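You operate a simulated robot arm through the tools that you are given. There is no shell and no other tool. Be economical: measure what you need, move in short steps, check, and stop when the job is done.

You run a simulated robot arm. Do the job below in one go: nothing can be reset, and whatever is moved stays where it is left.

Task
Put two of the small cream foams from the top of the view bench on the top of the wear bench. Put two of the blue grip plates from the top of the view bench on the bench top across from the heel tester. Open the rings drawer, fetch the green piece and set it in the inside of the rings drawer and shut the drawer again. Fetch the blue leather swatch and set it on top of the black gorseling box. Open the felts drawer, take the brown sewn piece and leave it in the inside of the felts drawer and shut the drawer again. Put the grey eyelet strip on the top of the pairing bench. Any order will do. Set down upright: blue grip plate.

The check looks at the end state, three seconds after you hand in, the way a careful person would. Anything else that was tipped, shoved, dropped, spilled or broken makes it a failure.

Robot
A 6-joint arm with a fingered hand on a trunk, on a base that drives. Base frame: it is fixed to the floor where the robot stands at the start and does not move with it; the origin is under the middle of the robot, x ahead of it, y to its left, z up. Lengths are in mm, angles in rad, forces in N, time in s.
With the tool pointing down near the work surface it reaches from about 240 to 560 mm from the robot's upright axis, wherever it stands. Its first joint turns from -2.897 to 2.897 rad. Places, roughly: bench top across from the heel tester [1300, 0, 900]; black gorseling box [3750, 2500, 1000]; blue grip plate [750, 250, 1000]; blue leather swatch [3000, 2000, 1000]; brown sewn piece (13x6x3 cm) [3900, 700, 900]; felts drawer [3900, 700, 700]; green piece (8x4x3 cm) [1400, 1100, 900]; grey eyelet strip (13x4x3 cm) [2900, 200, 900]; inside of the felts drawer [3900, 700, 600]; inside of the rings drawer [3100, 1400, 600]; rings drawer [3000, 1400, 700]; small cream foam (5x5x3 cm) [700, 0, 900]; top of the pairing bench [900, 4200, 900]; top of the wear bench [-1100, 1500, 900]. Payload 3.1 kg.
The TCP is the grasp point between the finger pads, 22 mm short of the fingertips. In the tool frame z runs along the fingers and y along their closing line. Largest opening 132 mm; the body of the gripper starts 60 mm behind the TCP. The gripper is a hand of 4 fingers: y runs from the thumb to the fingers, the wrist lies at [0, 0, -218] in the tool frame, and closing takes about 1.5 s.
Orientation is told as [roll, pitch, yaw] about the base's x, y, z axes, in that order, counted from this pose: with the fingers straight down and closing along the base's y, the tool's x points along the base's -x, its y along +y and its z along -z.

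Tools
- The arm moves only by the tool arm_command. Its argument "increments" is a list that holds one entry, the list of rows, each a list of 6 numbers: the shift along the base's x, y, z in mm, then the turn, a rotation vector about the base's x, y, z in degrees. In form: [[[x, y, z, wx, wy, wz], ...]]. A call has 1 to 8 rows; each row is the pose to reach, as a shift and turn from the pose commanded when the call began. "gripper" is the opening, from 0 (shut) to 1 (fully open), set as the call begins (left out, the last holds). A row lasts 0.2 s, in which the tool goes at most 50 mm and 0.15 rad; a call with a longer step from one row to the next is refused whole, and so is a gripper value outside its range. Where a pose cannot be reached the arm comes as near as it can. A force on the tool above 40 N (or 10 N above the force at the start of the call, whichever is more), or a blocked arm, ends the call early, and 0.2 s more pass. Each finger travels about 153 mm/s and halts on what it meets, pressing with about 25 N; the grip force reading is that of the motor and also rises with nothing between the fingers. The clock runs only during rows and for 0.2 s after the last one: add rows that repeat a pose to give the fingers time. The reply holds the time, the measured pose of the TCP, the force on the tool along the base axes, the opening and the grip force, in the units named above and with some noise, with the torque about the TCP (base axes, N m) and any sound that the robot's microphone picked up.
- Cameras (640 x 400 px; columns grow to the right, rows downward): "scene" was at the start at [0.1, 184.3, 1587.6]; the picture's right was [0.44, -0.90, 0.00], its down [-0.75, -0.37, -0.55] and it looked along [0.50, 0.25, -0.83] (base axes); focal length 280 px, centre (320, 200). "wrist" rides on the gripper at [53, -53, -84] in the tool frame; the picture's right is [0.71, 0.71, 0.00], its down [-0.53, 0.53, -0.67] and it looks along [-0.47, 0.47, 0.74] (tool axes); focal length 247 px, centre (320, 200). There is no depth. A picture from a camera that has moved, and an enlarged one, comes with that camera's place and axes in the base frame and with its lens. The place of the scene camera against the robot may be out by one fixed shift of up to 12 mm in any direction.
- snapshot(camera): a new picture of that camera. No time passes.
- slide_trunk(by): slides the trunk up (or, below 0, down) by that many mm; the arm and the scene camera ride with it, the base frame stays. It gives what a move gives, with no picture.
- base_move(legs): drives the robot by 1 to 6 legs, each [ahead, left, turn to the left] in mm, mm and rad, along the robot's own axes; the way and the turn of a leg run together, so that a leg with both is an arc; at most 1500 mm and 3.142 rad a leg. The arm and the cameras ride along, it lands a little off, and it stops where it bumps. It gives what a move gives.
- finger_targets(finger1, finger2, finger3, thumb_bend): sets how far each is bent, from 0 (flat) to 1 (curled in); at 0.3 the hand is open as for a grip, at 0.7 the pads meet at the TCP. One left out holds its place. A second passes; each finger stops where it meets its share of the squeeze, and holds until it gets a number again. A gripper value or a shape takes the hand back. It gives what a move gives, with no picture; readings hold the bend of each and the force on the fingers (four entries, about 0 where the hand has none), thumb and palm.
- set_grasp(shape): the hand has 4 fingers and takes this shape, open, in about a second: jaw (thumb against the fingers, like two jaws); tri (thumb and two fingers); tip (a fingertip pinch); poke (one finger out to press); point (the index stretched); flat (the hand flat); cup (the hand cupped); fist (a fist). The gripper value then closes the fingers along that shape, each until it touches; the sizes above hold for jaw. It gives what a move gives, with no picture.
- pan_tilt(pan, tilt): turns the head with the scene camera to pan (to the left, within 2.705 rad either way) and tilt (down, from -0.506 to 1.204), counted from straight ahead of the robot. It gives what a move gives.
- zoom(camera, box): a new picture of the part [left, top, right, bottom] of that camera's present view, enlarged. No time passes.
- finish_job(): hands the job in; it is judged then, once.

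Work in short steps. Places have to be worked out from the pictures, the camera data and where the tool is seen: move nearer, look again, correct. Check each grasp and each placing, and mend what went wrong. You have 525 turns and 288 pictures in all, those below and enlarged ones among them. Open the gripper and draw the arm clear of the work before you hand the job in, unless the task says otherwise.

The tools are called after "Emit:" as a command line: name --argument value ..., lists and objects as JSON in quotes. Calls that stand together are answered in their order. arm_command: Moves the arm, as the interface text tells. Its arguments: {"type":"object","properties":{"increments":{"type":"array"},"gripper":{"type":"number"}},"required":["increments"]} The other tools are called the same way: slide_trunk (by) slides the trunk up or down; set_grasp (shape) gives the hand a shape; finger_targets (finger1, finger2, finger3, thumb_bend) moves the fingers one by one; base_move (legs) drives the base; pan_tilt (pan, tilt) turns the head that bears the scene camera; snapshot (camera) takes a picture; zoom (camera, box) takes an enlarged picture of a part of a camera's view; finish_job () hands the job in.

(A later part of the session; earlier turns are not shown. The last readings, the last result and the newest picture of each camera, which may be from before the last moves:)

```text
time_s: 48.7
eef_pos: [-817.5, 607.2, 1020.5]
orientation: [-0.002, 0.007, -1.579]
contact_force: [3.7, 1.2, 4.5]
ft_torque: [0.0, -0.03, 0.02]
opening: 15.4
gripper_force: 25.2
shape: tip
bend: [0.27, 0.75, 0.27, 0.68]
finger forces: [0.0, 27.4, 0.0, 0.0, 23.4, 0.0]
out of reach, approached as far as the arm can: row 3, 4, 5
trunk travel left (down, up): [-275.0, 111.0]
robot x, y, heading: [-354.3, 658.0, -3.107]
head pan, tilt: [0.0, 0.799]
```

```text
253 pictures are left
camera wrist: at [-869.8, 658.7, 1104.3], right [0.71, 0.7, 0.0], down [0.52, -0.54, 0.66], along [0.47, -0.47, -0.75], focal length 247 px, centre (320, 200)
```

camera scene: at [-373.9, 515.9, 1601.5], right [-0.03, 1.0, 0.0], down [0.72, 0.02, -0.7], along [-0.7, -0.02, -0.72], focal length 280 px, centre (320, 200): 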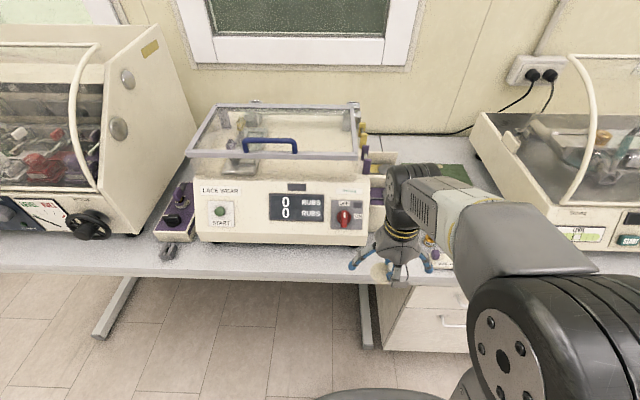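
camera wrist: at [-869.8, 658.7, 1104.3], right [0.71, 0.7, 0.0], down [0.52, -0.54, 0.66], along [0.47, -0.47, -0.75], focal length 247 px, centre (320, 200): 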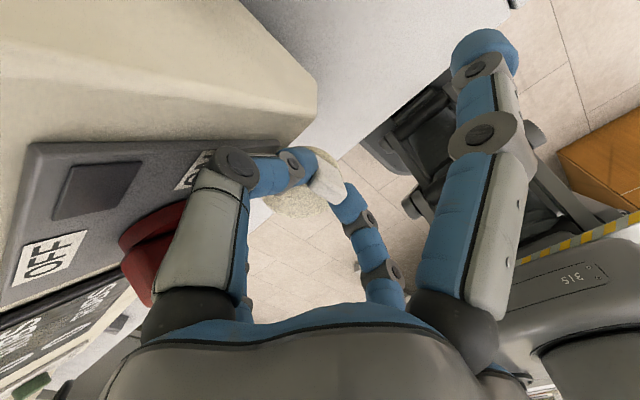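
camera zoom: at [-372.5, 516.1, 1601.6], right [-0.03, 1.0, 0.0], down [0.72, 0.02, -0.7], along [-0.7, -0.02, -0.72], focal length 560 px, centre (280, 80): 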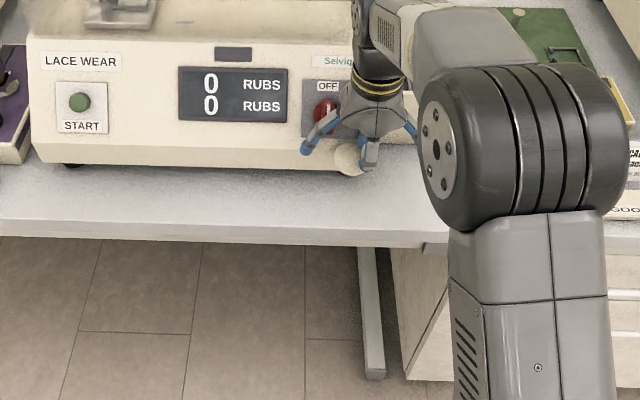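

The thumb side is brushing near the machine's knob (small force). I back off at once, then shift the base right so that I place in the clear patch beside the machine (y≈730).

Emit:
arm_command --increments '[[[30, 0, 0, 0, 0, 0], [65, 0, 0, 0, 0, 0], [100, 0, 0, 0, 0, 0]]]'

Emit:
zoom --camera "scene" --box '[180, 100, 500, 300]'

Emit:
base_move --legs '[[0, -130, 0]]'

Emit:
snapshot --camera "scene"

Emit:
snapshot --camera "wrist"

```text
time_s: 49.5
eef_pos: [-715.1, 610.5, 1023.1]
orientation: [-0.002, 0.0, -1.574]
contact_force: [0.6, -0.3, 0.4]
ft_torque: [0.04, 0.02, 0.0]
opening: 15.5
gripper_force: 24.6
shape: tip
bend: [0.27, 0.75, 0.27, 0.69]
finger forces: [0.0, 24.3, 0.0, 0.0, 24.2, 0.0]
trunk travel left (down, up): [-275.0, 111.0]
robot x, y, heading: [-355.9, 661.6, -3.107]
head pan, tilt: [0.0, 0.799]
```

```text
2.00 times, centred on (340, 200) of scene
camera zoom: at [-372.5, 516.0, 1601.5], right [-0.03, 1.0, 0.0], down [0.72, 0.02, -0.7], along [-0.7, -0.02, -0.72], focal length 560 px, centre (280, 200)
```

zoom: 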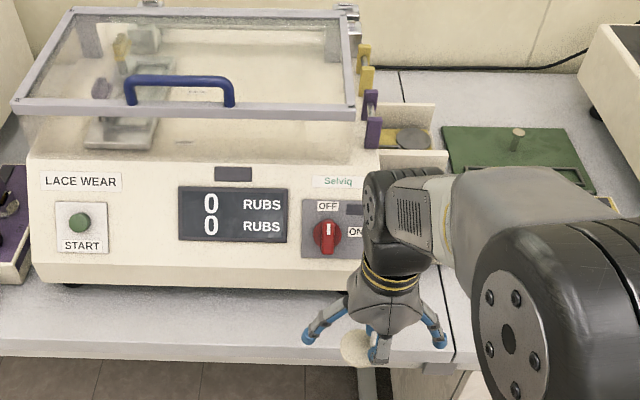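

```text
time_s: 50.7
eef_pos: [-720.4, 734.6, 1022.6]
orientation: [0.001, -0.002, -1.572]
contact_force: [0.1, -0.1, -0.4]
ft_torque: [-0.03, 0.0, 0.02]
opening: 15.5
gripper_force: 24.8
shape: tip
bend: [0.27, 0.75, 0.27, 0.69]
finger forces: [0.0, 24.2, 0.0, 0.0, 24.2, 0.0]
trunk travel left (down, up): [-275.0, 111.0]
robot x, y, heading: [-360.1, 783.7, -3.112]
head pan, tilt: [0.0, 0.799]
```

```text
251 pictures are left
camera scene: at [-377.9, 642.4, 1601.7], right [-0.03, 1.0, 0.0], down [0.72, 0.02, -0.7], along [-0.7, -0.02, -0.72], focal length 280 px, centre (320, 200)
```

scene: 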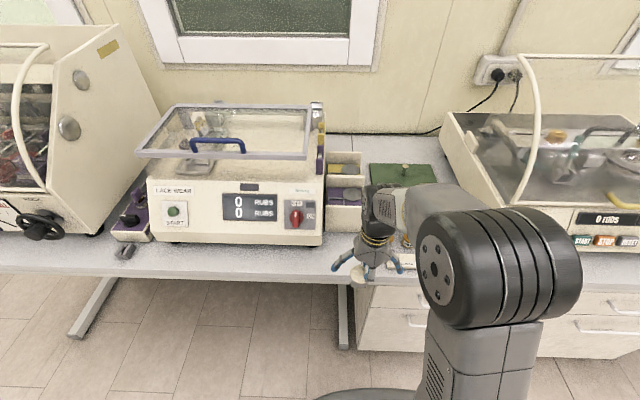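

```text
250 pictures are left
camera wrist: at [-773.6, 787.4, 1106.3], right [0.71, 0.71, 0.0], down [0.53, -0.53, 0.67], along [0.47, -0.47, -0.74], focal length 247 px, centre (320, 200)
```

wrist: 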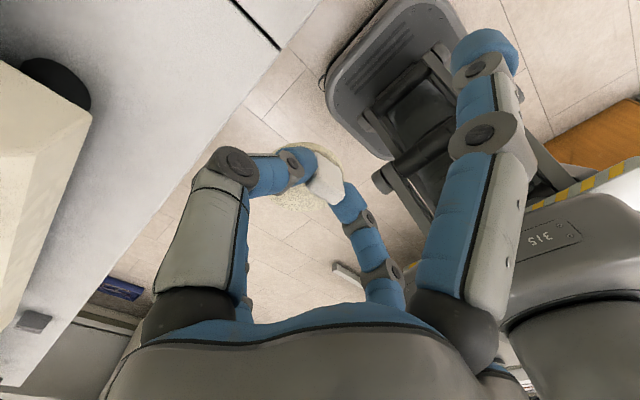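

Patch below is clear. I move to x=-815 and lower to just above the bench.

Emit:
arm_command --increments '[[[-45, 0, 0, 0, 0, 0], [-90, 0, 0, 0, 0, 0], [-95, 0, -40, 0, 0, 0], [-95, 0, -70, 0, 0, 0], [-95, 0, -70, 0, 0, 0]]]'

Emit:
zoom --camera "scene" --box '[270, 180, 430, 300]'

Emit:
snapshot --camera "wrist"

```text
time_s: 51.9
eef_pos: [-814.8, 732.4, 952.3]
orientation: [-0.002, 0.01, -1.578]
contact_force: [-0.9, -0.5, 0.3]
ft_torque: [0.05, 0.03, 0.04]
opening: 15.2
gripper_force: 25.0
shape: tip
bend: [0.25, 0.75, 0.27, 0.69]
finger forces: [0.9, 23.8, 0.1, 0.0, 24.0, 0.0]
trunk travel left (down, up): [-275.0, 111.0]
robot x, y, heading: [-358.4, 783.8, -3.107]
head pan, tilt: [0.0, 0.799]
```

```text
3.33 times, centred on (350, 240) of scene
camera zoom: at [-377.7, 640.6, 1601.5], right [-0.03, 1.0, 0.0], down [0.72, 0.02, -0.7], along [-0.7, -0.02, -0.72], focal length 932 px, centre (220, 67)
```

zoom: 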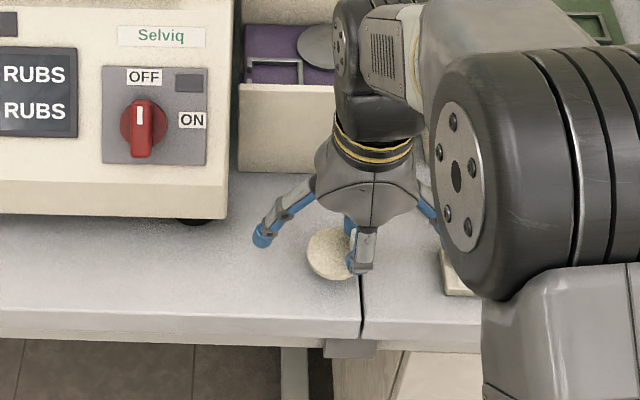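

```text
248 pictures are left
camera wrist: at [-867.9, 784.1, 1037.1], right [0.71, 0.7, 0.0], down [0.52, -0.53, 0.66], along [0.47, -0.47, -0.75], focal length 247 px, centre (320, 200)
```

wrist: 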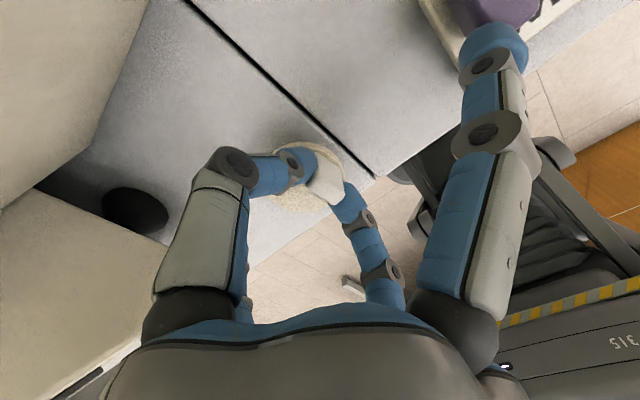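

The +y spread finger lightly touches something (0.9 N), probably the small purple-topped bottle. I raise, shift 30 mm toward -y and check it.

Emit:
arm_command --increments '[[[0, 0, 25, 0, 0, 0], [0, -15, 35, 0, 0, 0], [0, -30, 35, 0, 0, 0]]]'

Emit:
snapshot --camera "wrist"

Emit:
zoom --camera "scene" --box '[270, 180, 430, 300]'

```text
time_s: 52.7
eef_pos: [-815.0, 705.2, 986.8]
orientation: [-0.002, 0.0, -1.571]
contact_force: [-0.5, 0.9, -0.8]
ft_torque: [0.01, 0.02, 0.01]
opening: 15.4
gripper_force: 24.7
shape: tip
bend: [0.27, 0.75, 0.27, 0.69]
finger forces: [0.1, 23.8, 0.0, 0.0, 23.8, 0.1]
trunk travel left (down, up): [-275.0, 111.0]
robot x, y, heading: [-358.0, 783.1, -3.104]
head pan, tilt: [0.0, 0.799]
```

```text
247 pictures are left
camera wrist: at [-867.8, 755.9, 1070.7], right [0.71, 0.71, 0.0], down [0.53, -0.53, 0.67], along [0.47, -0.47, -0.74], focal length 247 px, centre (320, 200)
```

wrist: 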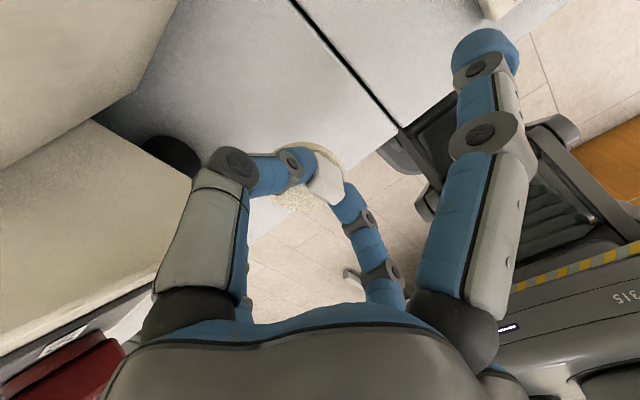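

```text
3.33 times, centred on (350, 240) of scene
camera zoom: at [-377.8, 640.5, 1601.5], right [-0.03, 1.0, 0.0], down [0.72, 0.02, -0.7], along [-0.7, -0.02, -0.72], focal length 932 px, centre (220, 67)
```

zoom: 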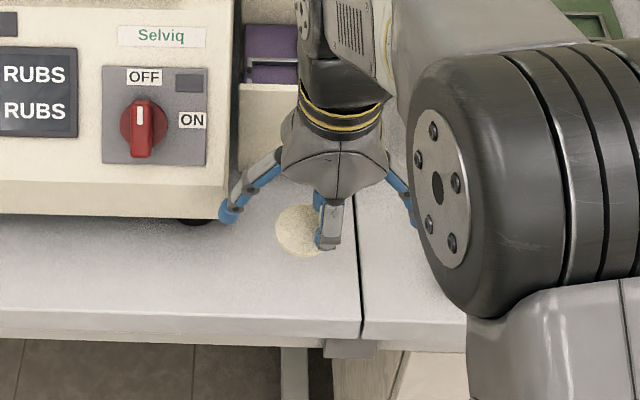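

Nothing touches now. I lower here, watching the readings.

Emit:
arm_command --increments '[[[5, 0, -20, 0, 0, 0], [5, 0, -35, 0, 0, 0], [5, 0, -45, 0, 0, 0], [5, 0, -48, 0, 0, 0]]]'

Emit:
snapshot --camera "wrist"

Emit:
zoom --camera "scene" --box '[270, 180, 430, 300]'

```text
time_s: 53.7
eef_pos: [-810.6, 704.4, 939.1]
orientation: [0.001, 0.0, -1.573]
contact_force: [0.0, -0.8, 0.6]
ft_torque: [-0.03, -0.05, -0.02]
opening: 15.3
gripper_force: 24.9
shape: tip
bend: [0.27, 0.75, 0.27, 0.69]
finger forces: [0.0, 23.9, 0.1, 0.0, 23.8, 0.1]
trunk travel left (down, up): [-275.0, 111.0]
robot x, y, heading: [-356.9, 785.5, -3.111]
head pan, tilt: [0.0, 0.799]
```

```text
245 pictures are left
camera wrist: at [-863.9, 756.7, 1023.1], right [0.71, 0.71, 0.0], down [0.53, -0.53, 0.67], along [0.47, -0.47, -0.74], focal length 247 px, centre (320, 200)
```

wrist: 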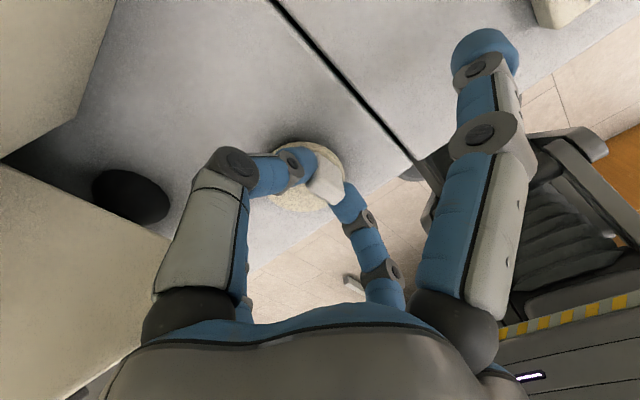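

```text
3.33 times, centred on (350, 240) of scene
camera zoom: at [-377.9, 640.8, 1601.5], right [-0.03, 1.0, 0.0], down [0.72, 0.02, -0.7], along [-0.7, -0.02, -0.72], focal length 932 px, centre (220, 67)
```

zoom: 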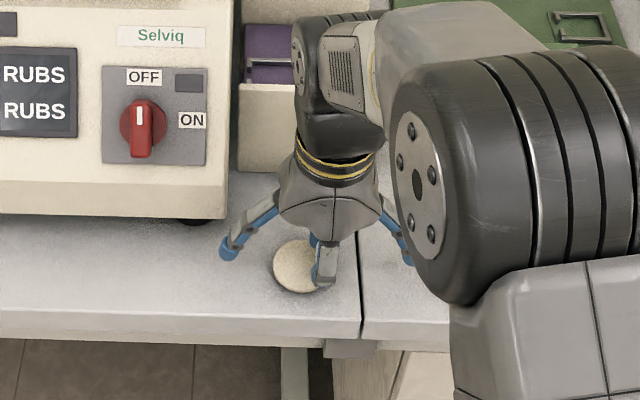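

The disc is nearly down (shadow close). I lower a few more millimetres and look for contact.

Emit:
arm_command --increments '[[[0, 0, -2, 0, 0, 0], [0, 0, -4, 0, 0, 0], [0, 0, -5, 0, 0, 0]]]'

```text
time_s: 54.5
eef_pos: [-810.6, 705.3, 934.0]
orientation: [0.001, 0.0, -1.572]
contact_force: [-0.2, -0.7, -0.6]
ft_torque: [0.01, 0.05, -0.02]
opening: 15.2
gripper_force: 25.5
shape: tip
bend: [0.27, 0.75, 0.27, 0.69]
finger forces: [0.1, 23.8, 0.0, 0.0, 23.7, 0.1]
trunk travel left (down, up): [-275.0, 111.0]
robot x, y, heading: [-359.0, 784.0, -3.111]
head pan, tilt: [0.0, 0.799]
```

Emit:
arm_command --increments '[[[0, 0, -2, 0, 0, 0], [0, 0, -4, 0, 0, 0], [0, 0, -5, 0, 0, 0]]]'

Emit:
zoom --camera "scene" --box '[310, 220, 390, 280]'

```text
time_s: 55.3
eef_pos: [-808.8, 705.8, 931.4]
orientation: [-0.005, 0.0, -1.573]
contact_force: [-2.5, 0.3, 18.2]
ft_torque: [0.0, 0.01, 0.01]
opening: 16.2
gripper_force: 25.2
shape: tip
bend: [0.27, 0.76, 0.27, 0.69]
finger forces: [0.1, 27.7, 0.0, 0.1, 29.5, 0.0]
trunk travel left (down, up): [-275.0, 111.0]
robot x, y, heading: [-359.5, 785.8, -3.109]
head pan, tilt: [0.0, 0.799]
```

```text
6.67 times, centred on (350, 250) of scene
camera zoom: at [-376.0, 641.2, 1601.7], right [-0.03, 1.0, 0.0], down [0.72, 0.02, -0.7], along [-0.7, -0.02, -0.72], focal length 1865 px, centre (120, -133)
```

zoom: 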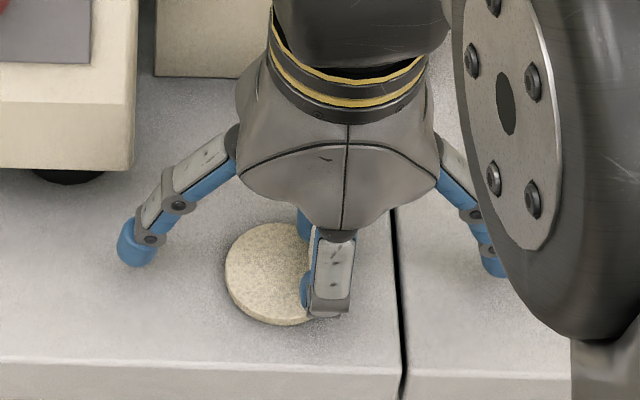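

Contact (18 N): the foam is on the bench. I ease up 1 mm, open to about 60 mm and lift away.

Emit:
arm_command --increments '[[[0, 0, 2, 0, 0, 0], [0, 0, 2, 0, 0, 0], [0, 0, 2, 0, 0, 0], [0, 0, 2, 0, 0, 0], [0, 0, 2, 0, 0, 0]]]' --gripper 0.4

Emit:
arm_command --increments '[[[0, 0, 20, 0, 0, 0], [0, 0, 60, 0, 0, 0], [0, 0, 110, 0, 0, 0], [30, 0, 150, 0, 0, 0], [75, 0, 170, 0, 0, 0]]]'

Emit:
snapshot --camera "scene"

```text
time_s: 56.5
eef_pos: [-809.6, 705.4, 930.7]
orientation: [0.001, 0.001, -1.572]
contact_force: [0.3, -0.1, 0.6]
ft_torque: [-0.01, 0.02, -0.02]
opening: 52.6
gripper_force: 0.1
shape: tip
bend: [0.11, 0.41, 0.11, 0.7]
finger forces: [0.0, 0.0, 0.0, 0.1, 0.0, 0.0]
trunk travel left (down, up): [-275.0, 111.0]
robot x, y, heading: [-361.3, 780.1, -3.107]
head pan, tilt: [0.0, 0.799]
```

```text
time_s: 57.7
eef_pos: [-730.7, 707.1, 1100.9]
orientation: [-0.001, -0.001, -1.573]
contact_force: [-0.4, 0.5, 0.5]
ft_torque: [0.0, 0.02, -0.01]
opening: 52.6
gripper_force: 0.1
shape: tip
bend: [0.11, 0.41, 0.11, 0.7]
finger forces: [0.0, 0.1, 0.1, 0.1, 0.1, 0.0]
trunk travel left (down, up): [-275.0, 111.0]
robot x, y, heading: [-360.3, 785.6, -3.115]
head pan, tilt: [0.0, 0.799]
```

```text
242 pictures are left
camera scene: at [-375.6, 641.0, 1601.6], right [-0.03, 1.0, 0.0], down [0.72, 0.02, -0.7], along [-0.7, -0.02, -0.72], focal length 280 px, centre (320, 200)
```

scene: 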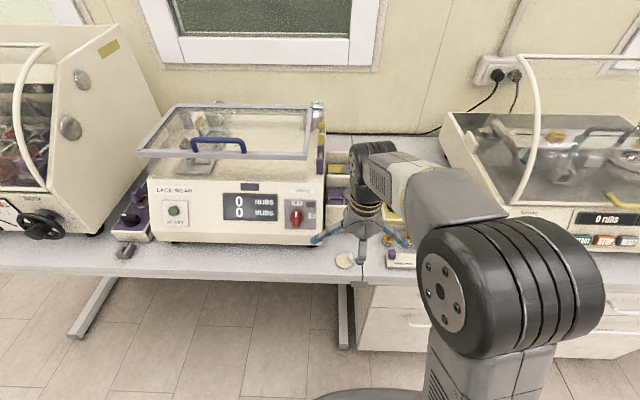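

First foam is down and upright near (-810,687). I turn the wrist back to neutral and drive back toward the view bench opposite the foam on the orange strap (≈(497,464)).

Emit:
arm_command --increments '[[[10, 5, 0, 0, 0, -8], [20, 10, 0, 0, 0, -16], [30, 15, 0, 0, 0, -24], [30, 20, 0, 0, 0, -32], [30, 30, 0, 0, 0, -40], [30, 40, 0, 0, 0, -48]]]'

Emit:
arm_command --increments '[[[0, 10, 0, 0, 0, -8], [0, 20, 0, 0, 0, -16], [0, 30, 0, 0, 0, -24], [0, 40, 0, 0, 0, -32], [0, 50, 0, 0, 0, -40], [0, 60, 0, 0, 0, -42]]]'

Emit:
base_move --legs '[[-110, 0, 0], [0, 0, 3.12], [0, -330, 0]]'

Emit:
pan_tilt --pan 0.0 --tilt 0.8

Emit:
snapshot --camera "scene"

```text
time_s: 59.1
eef_pos: [-705.5, 745.5, 1100.5]
orientation: [0.0, 0.0, -2.412]
contact_force: [0.4, 0.1, -0.8]
ft_torque: [-0.03, 0.0, 0.01]
opening: 52.6
gripper_force: 0.0
shape: tip
bend: [0.11, 0.41, 0.11, 0.7]
finger forces: [0.1, 0.0, 0.0, 0.0, 0.0, 0.1]
trunk travel left (down, up): [-275.0, 111.0]
robot x, y, heading: [-356.7, 782.7, -3.106]
head pan, tilt: [0.0, 0.799]
```

```text
time_s: 60.5
eef_pos: [-705.5, 805.9, 1101.5]
orientation: [0.001, 0.0, 3.138]
contact_force: [-0.3, 0.1, 0.1]
ft_torque: [-0.01, -0.01, -0.02]
opening: 52.7
gripper_force: 0.0
shape: tip
bend: [0.11, 0.41, 0.11, 0.7]
finger forces: [0.1, 0.0, 0.0, 0.1, 0.1, 0.0]
trunk travel left (down, up): [-275.0, 111.0]
robot x, y, heading: [-357.9, 784.5, -3.109]
head pan, tilt: [0.0, 0.799]
```

```text
time_s: 70.7
eef_pos: [91.2, 419.1, 1101.5]
orientation: [0.001, -0.002, -0.047]
contact_force: [0.4, -0.6, -0.1]
ft_torque: [0.01, 0.01, -0.02]
opening: 52.5
gripper_force: 0.1
shape: tip
bend: [0.11, 0.41, 0.11, 0.7]
finger forces: [0.0, 0.0, 0.0, 0.0, 0.0, 0.1]
trunk travel left (down, up): [-275.0, 111.0]
robot x, y, heading: [-258.7, 458.2, -0.011]
head pan, tilt: [0.0, 0.799]
```

```text
time_s: 71.3
eef_pos: [91.1, 419.8, 1100.8]
orientation: [0.0, 0.0, -0.047]
contact_force: [0.4, 1.1, 0.1]
ft_torque: [-0.02, -0.02, 0.01]
opening: 52.5
gripper_force: 0.1
shape: tip
bend: [0.11, 0.41, 0.11, 0.7]
finger forces: [0.0, 0.1, 0.0, 0.0, 0.0, 0.0]
trunk travel left (down, up): [-275.0, 111.0]
robot x, y, heading: [-253.9, 456.9, -0.017]
head pan, tilt: [0.0, 0.799]
```

```text
241 pictures are left
camera scene: at [-234.8, 610.6, 1601.5], right [-0.01, -1.0, 0.0], down [-0.72, 0.01, -0.7], along [0.7, -0.01, -0.72], focal length 280 px, centre (320, 200)
```

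scene: 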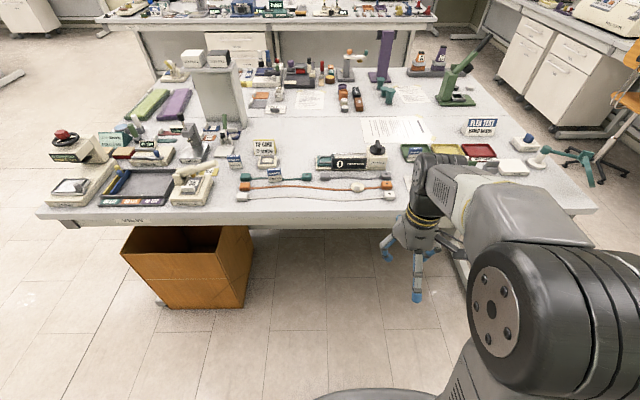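

I drive forward to the bench.

Emit:
base_move --legs '[[255, 10, 0.015]]'

Emit:
snapshot --camera "scene"

Emit:
snapshot --camera "wrist"

```text
time_s: 73.2
eef_pos: [348.7, 435.5, 1101.1]
orientation: [-0.001, -0.001, -0.028]
contact_force: [-0.1, 0.0, -0.3]
ft_torque: [0.01, 0.01, -0.02]
opening: 52.7
gripper_force: 0.1
shape: tip
bend: [0.11, 0.41, 0.11, 0.7]
finger forces: [0.1, 0.1, 0.0, 0.1, 0.1, 0.0]
trunk travel left (down, up): [-275.0, 111.0]
robot x, y, heading: [-1.1, 472.1, 0.005]
head pan, tilt: [0.0, 0.799]
```

```text
240 pictures are left
camera scene: at [18.1, 620.4, 1601.5], right [0.01, -1.0, 0.0], down [-0.72, 0.0, -0.7], along [0.7, 0.0, -0.72], focal length 280 px, centre (320, 200)
```

scene: 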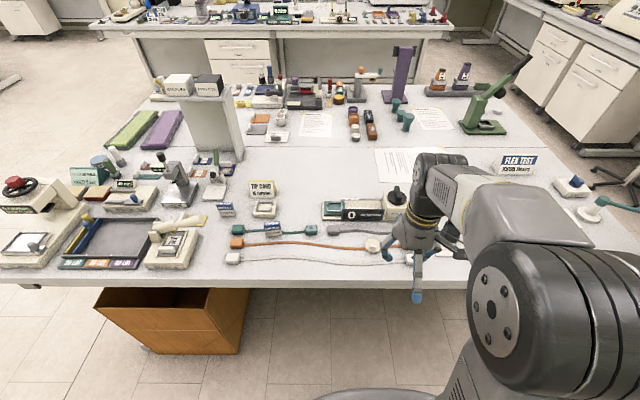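

```text
239 pictures are left
camera wrist: at [292.3, 382.5, 1185.2], right [-0.69, 0.73, 0.0], down [0.54, 0.51, 0.67], along [0.49, 0.46, -0.74], focal length 247 px, centre (320, 200)
```

wrist: 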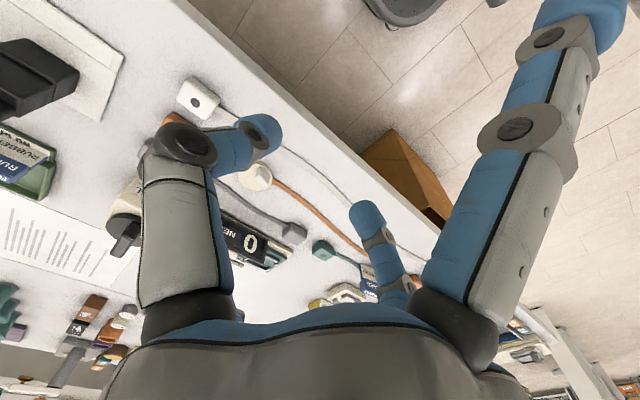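

The foam on the strap shows in both views; I zoom to get its tab.

Emit:
zoom --camera "wrist" --box '[220, 130, 316, 190]'

Emit:
zoom --camera "scene" --box '[300, 200, 412, 270]'

```text
6.67 times, centred on (268, 160) of wrist
camera zoom: at [292.3, 382.5, 1185.2], right [-0.69, 0.73, 0.0], down [0.54, 0.51, 0.67], along [0.49, 0.46, -0.74], focal length 1646 px, centre (667, 467)
```

zoom: 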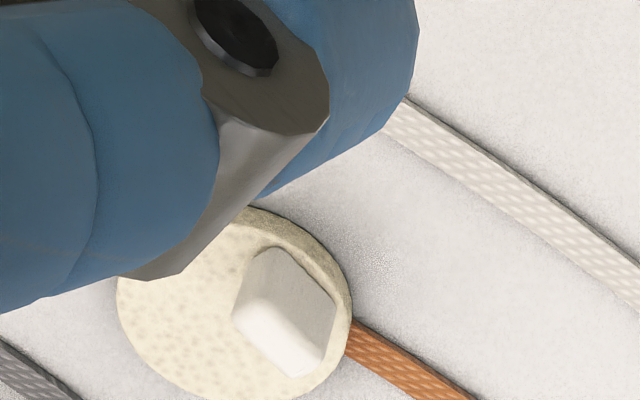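

```text
5.71 times, centred on (356, 235) of scene
camera zoom: at [18.1, 620.4, 1601.5], right [0.01, -1.0, 0.0], down [-0.72, 0.0, -0.7], along [0.7, 0.0, -0.72], focal length 1599 px, centre (114, 0)
```

zoom: 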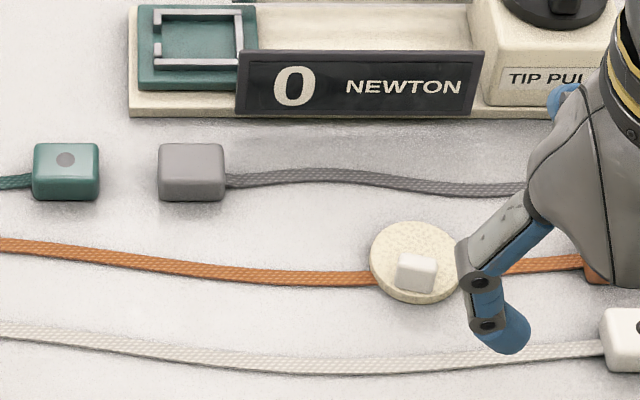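

Tab ≈(486.5,464), turned about -10°. I move above it with that yaw and stop at z≈985 to check.

Emit:
arm_command --increments '[[[45, 10, 0, 0, 0, -4], [90, 20, 0, 0, 0, -8], [138, 29, 0, 0, 0, -8], [138, 29, -50, 0, 0, -8], [138, 29, -100, 0, 0, -8], [138, 29, -116, 0, 0, -8], [138, 29, -116, 0, 0, -8]]]'

Emit:
snapshot --camera "wrist"

Emit:
zoom --camera "scene" --box '[300, 200, 412, 270]'

```text
time_s: 74.8
eef_pos: [486.2, 464.6, 985.7]
orientation: [-0.001, -0.001, -0.168]
contact_force: [0.2, 0.3, -0.1]
ft_torque: [-0.04, -0.02, -0.01]
opening: 52.5
gripper_force: 0.2
shape: tip
bend: [0.11, 0.41, 0.11, 0.7]
finger forces: [0.0, 0.0, 0.1, 0.0, 0.0, 0.0]
trunk travel left (down, up): [-275.0, 111.0]
robot x, y, heading: [-0.3, 468.5, 0.009]
head pan, tilt: [0.0, 0.799]
```

```text
236 pictures are left
camera wrist: at [424.9, 418.9, 1069.6], right [-0.58, 0.82, 0.0], down [0.61, 0.43, 0.67], along [0.54, 0.39, -0.74], focal length 247 px, centre (320, 200)
```

wrist: 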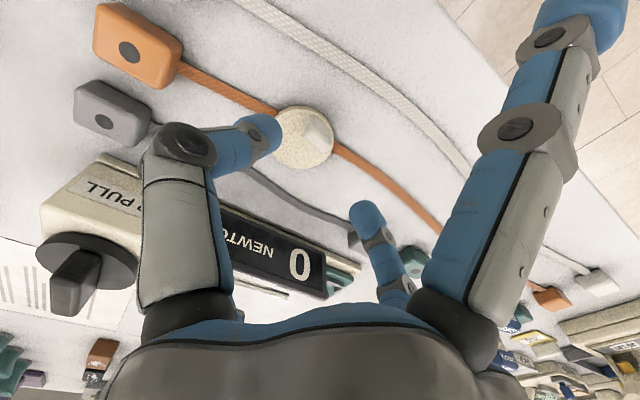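

```text
5.71 times, centred on (356, 235) of scene
camera zoom: at [17.0, 620.4, 1601.5], right [0.01, -1.0, 0.0], down [-0.72, 0.0, -0.7], along [0.7, 0.0, -0.72], focal length 1599 px, centre (114, 0)
```

zoom: 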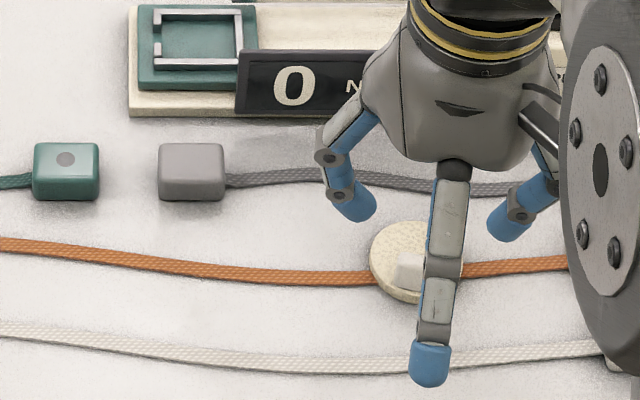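

The tab sits ~3 mm toward -y of the tool axis. I correct, lower to z≈938, and close.

Emit:
arm_command --increments '[[[0, -3, -20, 0, 0, 0], [0, -3, -38, 0, 0, 0], [0, -3, -47, 0, 0, 0], [0, -3, -47, 0, 0, 0]]]'

Emit:
snapshot --camera "wrist"

Emit:
arm_command --increments '[[[0, 0, 0, 0, 0, 0], [0, 0, 0, 0, 0, 0], [0, 0, 0, 0, 0, 0], [0, 0, 0, 0, 0, 0], [0, 0, 0, 0, 0, 0]]]' --gripper 0

Emit:
snapshot --camera "wrist"

```text
time_s: 75.8
eef_pos: [484.4, 461.8, 937.5]
orientation: [0.001, 0.001, -0.168]
contact_force: [0.1, -0.2, -0.6]
ft_torque: [-0.04, -0.02, 0.0]
opening: 52.8
gripper_force: 0.1
shape: tip
bend: [0.11, 0.41, 0.11, 0.7]
finger forces: [0.1, 0.1, 0.1, 0.1, 0.0, 0.1]
trunk travel left (down, up): [-275.0, 111.0]
robot x, y, heading: [-0.8, 467.0, 0.005]
head pan, tilt: [0.0, 0.799]
```

```text
234 pictures are left
camera wrist: at [423.4, 415.4, 1021.5], right [-0.58, 0.82, 0.0], down [0.61, 0.43, 0.67], along [0.54, 0.39, -0.74], focal length 247 px, centre (320, 200)
```

wrist: 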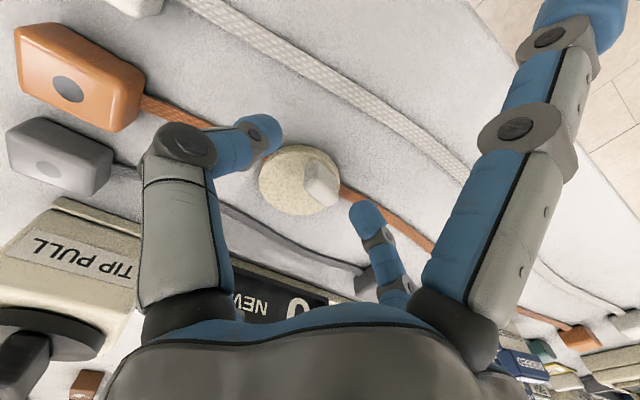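

```text
time_s: 77.0
eef_pos: [485.4, 461.5, 936.3]
orientation: [0.001, 0.0, -0.171]
contact_force: [0.4, -0.1, -0.2]
ft_torque: [-0.02, 0.0, 0.01]
opening: 13.7
gripper_force: 24.9
shape: tip
bend: [0.27, 0.74, 0.27, 0.7]
finger forces: [0.0, 22.5, 0.1, 0.0, 22.4, 0.0]
trunk travel left (down, up): [-275.0, 111.0]
robot x, y, heading: [2.8, 469.6, 0.006]
head pan, tilt: [0.0, 0.799]
```

```text
233 pictures are left
camera wrist: at [423.5, 415.4, 1021.7], right [-0.58, 0.82, 0.0], down [0.61, 0.43, 0.67], along [0.55, 0.39, -0.74], focal length 247 px, centre (320, 200)
```

wrist: 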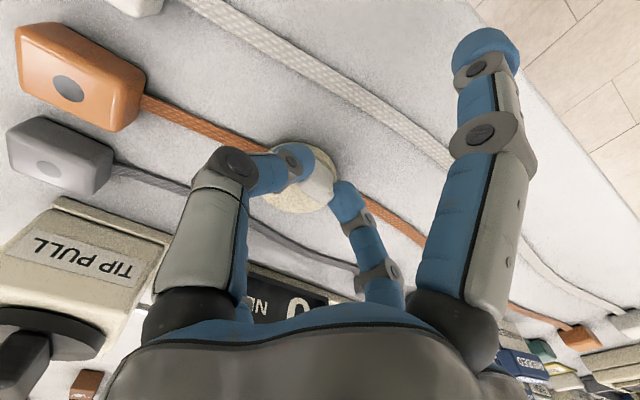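

Held firmly. I lift, retract, and drive back to the wear bench, this time for y≈500 in front of the machine's left half (no knob there).

Emit:
arm_command --increments '[[[0, 0, 20, 0, 0, 0], [0, 0, 60, 0, 0, 0], [0, 0, 105, 0, 0, 0], [-40, 0, 130, 0, 0, 0], [-80, 0, 150, 0, 0, 0], [-120, 0, 165, 0, 0, 0]]]'

Emit:
base_move --legs '[[-255, 0, 0], [0, 0, 3.13]]'

Emit:
snapshot --camera "wrist"

Emit:
snapshot --camera "scene"

```text
time_s: 78.4
eef_pos: [363.5, 462.5, 1104.9]
orientation: [0.0, -0.001, -0.167]
contact_force: [0.0, 0.0, -1.0]
ft_torque: [0.01, -0.02, -0.02]
opening: 13.8
gripper_force: 24.6
shape: tip
bend: [0.27, 0.74, 0.27, 0.7]
finger forces: [0.0, 22.5, 0.1, 0.1, 22.6, 0.1]
trunk travel left (down, up): [-275.0, 111.0]
robot x, y, heading: [-2.1, 466.5, 0.012]
head pan, tilt: [0.0, 0.799]
```

```text
time_s: 87.5
eef_pos: [-615.5, 477.1, 1104.2]
orientation: [-0.002, 0.001, 2.957]
contact_force: [0.6, 0.5, -0.1]
ft_torque: [0.01, 0.0, 0.0]
opening: 14.0
gripper_force: 25.0
shape: tip
bend: [0.27, 0.74, 0.27, 0.7]
finger forces: [0.1, 22.5, 0.0, 0.0, 22.5, 0.1]
trunk travel left (down, up): [-275.0, 111.0]
robot x, y, heading: [-254.1, 467.8, 3.138]
head pan, tilt: [0.0, 0.799]
```

```text
232 pictures are left
camera wrist: at [-553.7, 517.3, 1187.8], right [0.57, -0.82, 0.0], down [-0.61, -0.42, 0.67], along [-0.55, -0.38, -0.74], focal length 247 px, centre (320, 200)
```

wrist: 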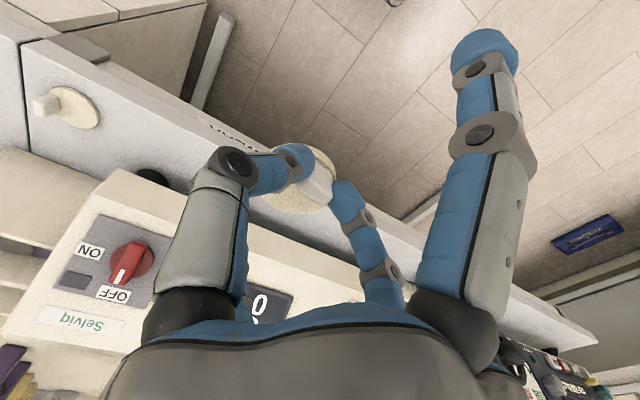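

```text
231 pictures are left
camera scene: at [-275.7, 324.2, 1601.5], right [0.01, 1.0, 0.0], down [0.72, -0.01, -0.7], along [-0.7, 0.01, -0.72], focal length 280 px, centre (320, 200)
```

scene: 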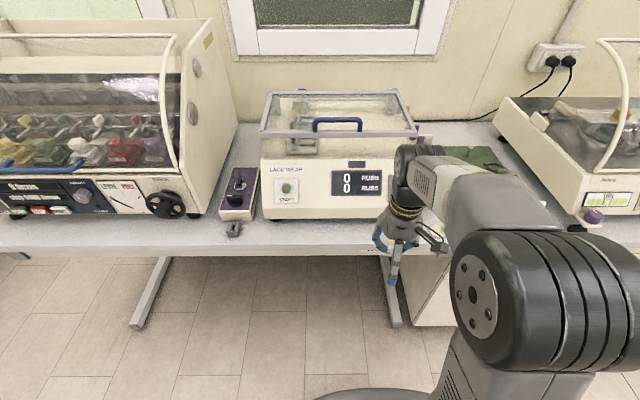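

The foam is held; first foam stands fine. Robot y≈468 already suits a placing at y≈400. I drive 100 mm ahead and turn the wrist while moving toward y=400.

Emit:
base_move --legs '[[100, 0, 0]]'

Emit:
arm_command --increments '[[[0, -10, 0, 0, 0, 8], [0, -20, 0, 0, 0, 16], [0, -30, 0, 0, 0, 24], [0, -40, 0, 0, 0, 32], [0, -50, 0, 0, 0, 40], [0, -60, 0, 0, 0, 48], [0, -70, 0, 0, 0, 56]]]'

Emit:
arm_command --increments '[[[0, 0, 0, 0, 0, 8], [0, 0, 0, 0, 0, 16], [0, 0, 0, 0, 0, 24], [0, 0, 0, 0, 0, 32], [0, 0, 0, 0, 0, 40], [0, 0, 0, 0, 0, 44.5]]]'

Emit:
snapshot --camera "scene"

```text
time_s: 88.7
eef_pos: [-719.1, 477.1, 1104.0]
orientation: [-0.002, 0.001, 2.959]
contact_force: [-0.4, -0.6, 0.5]
ft_torque: [-0.01, 0.0, 0.0]
opening: 13.9
gripper_force: 24.9
shape: tip
bend: [0.27, 0.74, 0.27, 0.7]
finger forces: [0.1, 22.5, 0.1, 0.0, 22.6, 0.0]
trunk travel left (down, up): [-275.0, 111.0]
robot x, y, heading: [-350.0, 469.3, 3.138]
head pan, tilt: [0.0, 0.799]
```

```text
time_s: 90.3
eef_pos: [-715.9, 407.2, 1104.6]
orientation: [0.001, 0.0, -2.345]
contact_force: [1.0, 0.0, 0.0]
ft_torque: [-0.01, -0.02, 0.02]
opening: 13.6
gripper_force: 24.7
shape: tip
bend: [0.27, 0.74, 0.27, 0.7]
finger forces: [0.1, 22.4, 0.1, 0.0, 22.5, 0.0]
trunk travel left (down, up): [-275.0, 111.0]
robot x, y, heading: [-352.0, 465.0, 3.136]
head pan, tilt: [0.0, 0.799]
```

```text
time_s: 91.7
eef_pos: [-718.1, 407.8, 1104.7]
orientation: [0.001, 0.0, -1.566]
contact_force: [-0.1, 0.7, 0.2]
ft_torque: [0.01, 0.0, -0.01]
opening: 14.0
gripper_force: 25.0
shape: tip
bend: [0.27, 0.74, 0.27, 0.7]
finger forces: [0.0, 22.4, 0.1, 0.0, 22.5, 0.0]
trunk travel left (down, up): [-275.0, 111.0]
robot x, y, heading: [-353.5, 468.6, 3.134]
head pan, tilt: [0.0, 0.799]
```

```text
230 pictures are left
camera scene: at [-377.2, 325.0, 1601.5], right [0.01, 1.0, 0.0], down [0.72, -0.01, -0.7], along [-0.7, 0.01, -0.72], focal length 280 px, centre (320, 200)
```

scene: 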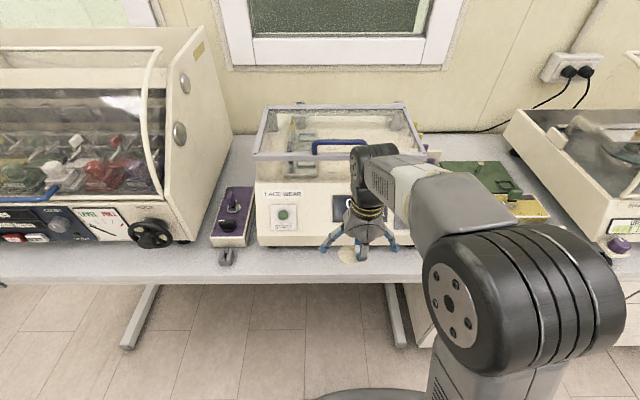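

Clear. I lower and move in to x≈-797 with checks.

Emit:
arm_command --increments '[[[-40, 0, -40, 0, 0, 0], [-79, 0, -70, 0, 0, 0], [-79, 0, -110, 0, 0, 0], [-79, 0, -145, 0, 0, 0], [-79, 0, -160, 0, 0, 0], [-79, 0, -160, 0, 0, 0]]]'

Emit:
snapshot --camera "wrist"

Emit:
zoom --camera "scene" --box '[270, 180, 430, 300]'

```text
refused: row 1 steps farther than a row can; nothing moved
```

```text
229 pictures are left
camera wrist: at [-770.8, 458.3, 1188.4], right [0.7, 0.71, 0.0], down [0.53, -0.52, 0.67], along [0.47, -0.47, -0.74], focal length 247 px, centre (320, 200)
```

wrist: 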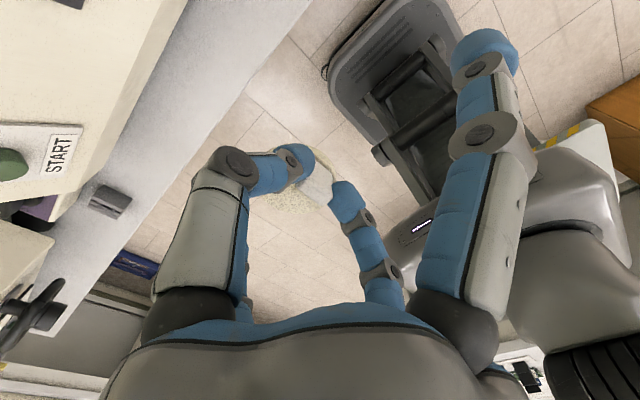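

```text
3.33 times, centred on (350, 240) of scene
camera zoom: at [-377.2, 325.0, 1601.5], right [0.01, 1.0, 0.0], down [0.72, -0.01, -0.7], along [-0.7, 0.01, -0.72], focal length 932 px, centre (220, 67)
```

zoom: 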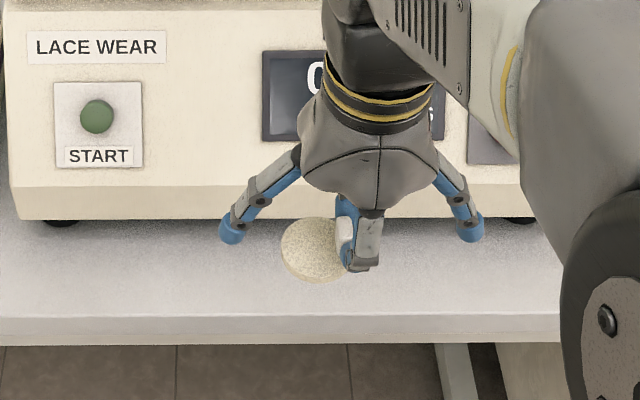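

The step was too long; I repeat with smaller rows.

Emit:
arm_command --increments '[[[-30, 0, -35, 0, 0, 0], [-60, 0, -70, 0, 0, 0], [-79, 0, -110, 0, 0, 0], [-79, 0, -140, 0, 0, 0], [-79, 0, -158, 0, 0, 0], [-79, 0, -158, 0, 0, 0]]]'

Emit:
snapshot --camera "wrist"

Emit:
zoom --camera "scene" --box '[270, 180, 430, 300]'

```text
time_s: 92.7
eef_pos: [-795.1, 405.0, 974.1]
orientation: [0.002, 0.001, -1.569]
contact_force: [16.4, 0.6, 17.0]
ft_torque: [0.02, 1.03, -0.07]
opening: 12.7
gripper_force: 25.2
shape: tip
bend: [0.27, 0.74, 0.27, 0.7]
finger forces: [0.0, 26.9, 0.0, 0.0, 51.1, 0.0]
trunk travel left (down, up): [-275.0, 111.0]
robot x, y, heading: [-351.1, 469.8, 3.132]
head pan, tilt: [0.0, 0.799]
stopped in row 4: the force on the tool passed its limit at 46 N (the readings are from after the stop); the commanded pose is now the measured one
```

```text
227 pictures are left
camera wrist: at [-848.4, 456.9, 1058.7], right [0.71, 0.71, 0.0], down [0.53, -0.52, 0.67], along [0.47, -0.47, -0.74], focal length 247 px, centre (320, 200)
```

wrist: 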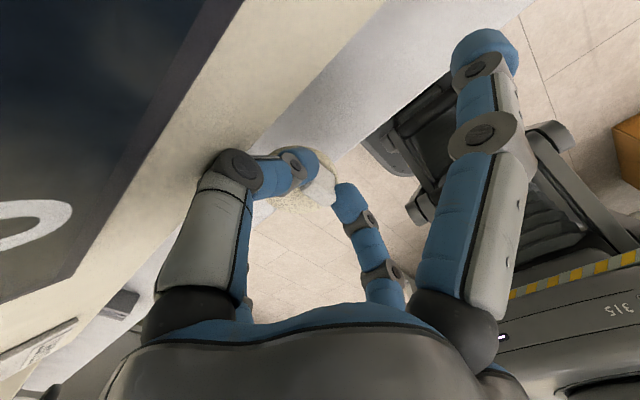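

```text
3.33 times, centred on (350, 240) of scene
camera zoom: at [-375.1, 325.1, 1601.6], right [0.01, 1.0, 0.0], down [0.72, -0.01, -0.7], along [-0.7, 0.01, -0.72], focal length 932 px, centre (220, 67)
```

zoom: 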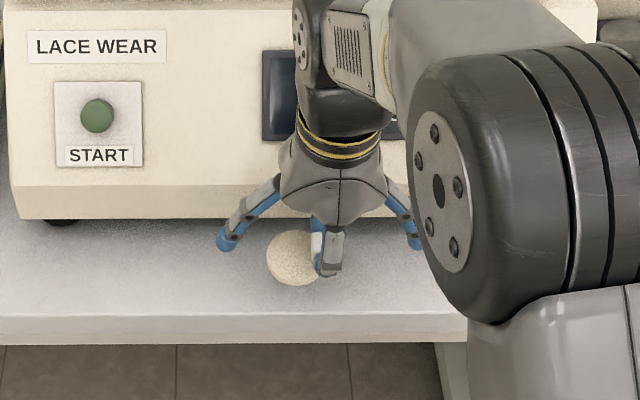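

The thumb knuckle met the machine's lower face; I back off. I will use a 45° yaw, which reduces the hand's reach toward the machine, and place a bit nearer the edge (x≈-786).

Emit:
arm_command --increments '[[[20, 0, 5, 0, 0, 0], [50, 0, 30, 0, 0, 0], [60, 0, 60, 0, 0, 0]]]'

Emit:
arm_command --increments '[[[0, 0, 0, 0, 0, -8], [0, 0, 0, 0, 0, -16], [0, 0, 0, 0, 0, -24], [0, 0, 0, 0, 0, -32], [0, 0, 0, 0, 0, -40], [0, 0, 0, 0, 0, -45]]]'

Emit:
snapshot --camera "scene"

Emit:
snapshot --camera "wrist"

```text
time_s: 93.5
eef_pos: [-735.4, 405.0, 1035.5]
orientation: [0.0, 0.001, -1.569]
contact_force: [-0.2, -0.2, 1.1]
ft_torque: [-0.03, 0.02, -0.01]
opening: 13.1
gripper_force: 25.0
shape: tip
bend: [0.27, 0.74, 0.27, 0.7]
finger forces: [0.0, 23.6, 0.1, 0.0, 23.7, 0.0]
trunk travel left (down, up): [-275.0, 111.0]
robot x, y, heading: [-350.1, 470.4, 3.134]
head pan, tilt: [0.0, 0.799]
```

```text
time_s: 94.9
eef_pos: [-736.4, 405.9, 1033.5]
orientation: [0.001, -0.002, -2.356]
contact_force: [0.2, -0.7, -1.0]
ft_torque: [-0.01, 0.01, 0.0]
opening: 13.0
gripper_force: 25.0
shape: tip
bend: [0.27, 0.74, 0.27, 0.7]
finger forces: [0.0, 23.5, 0.1, 0.1, 23.6, 0.0]
trunk travel left (down, up): [-275.0, 111.0]
robot x, y, heading: [-352.3, 465.5, 3.134]
head pan, tilt: [0.0, 0.799]
```

```text
225 pictures are left
camera scene: at [-377.2, 325.0, 1601.5], right [0.01, 1.0, 0.0], down [0.72, -0.01, -0.7], along [-0.7, 0.01, -0.72], focal length 280 px, centre (320, 200)
```

scene: 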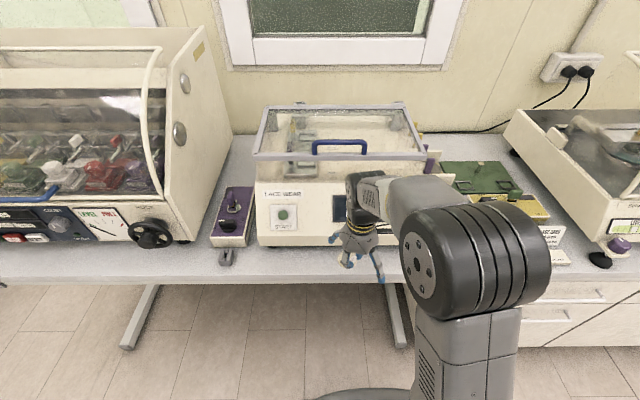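

```text
224 pictures are left
camera wrist: at [-736.6, 479.2, 1117.9], right [1.0, 0.0, 0.0], down [0.0, -0.74, 0.67], along [0.0, -0.67, -0.74], focal length 247 px, centre (320, 200)
```

wrist: 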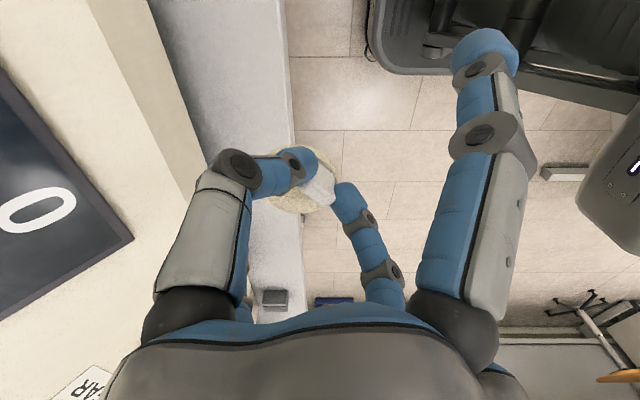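

I move in at the lower height with the 45° yaw.

Emit:
arm_command --increments '[[[-15, 0, -40, 0, 0, 0], [-32, 0, -70, 0, 0, 0], [-48, 0, -88, 0, 0, 0], [-48, 0, -92, 0, 0, 0]]]'

Emit:
snapshot --camera "wrist"

Emit:
zoom --camera "scene" --box '[270, 180, 430, 300]'

```text
time_s: 95.9
eef_pos: [-780.1, 405.6, 941.8]
orientation: [0.0, 0.003, -2.353]
contact_force: [21.3, 1.1, 3.4]
ft_torque: [-0.15, -0.04, 0.92]
opening: 13.2
gripper_force: 25.4
shape: tip
bend: [0.27, 0.74, 0.31, 0.7]
finger forces: [0.1, 23.6, 20.3, 0.1, 23.6, 0.1]
trunk travel left (down, up): [-275.0, 111.0]
robot x, y, heading: [-353.7, 467.2, 3.134]
head pan, tilt: [0.0, 0.799]
```

```text
223 pictures are left
camera wrist: at [-779.6, 479.5, 1027.2], right [1.0, 0.0, 0.0], down [0.0, -0.74, 0.67], along [0.0, -0.67, -0.74], focal length 247 px, centre (320, 200)
```

wrist: 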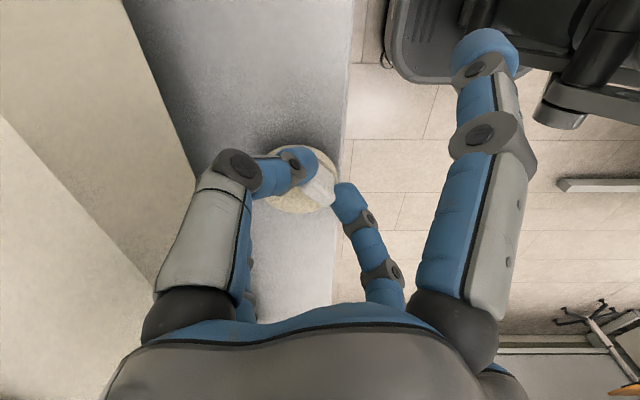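

```text
3.33 times, centred on (350, 240) of scene
camera zoom: at [-371.9, 325.7, 1601.7], right [0.01, 1.0, 0.0], down [0.71, -0.01, -0.7], along [-0.7, 0.01, -0.71], focal length 932 px, centre (220, 67)
```

zoom: 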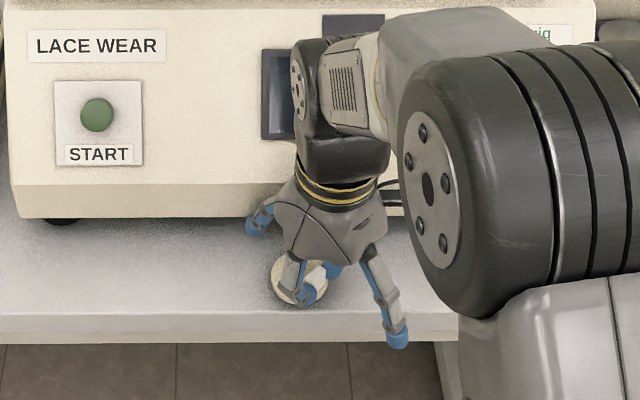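

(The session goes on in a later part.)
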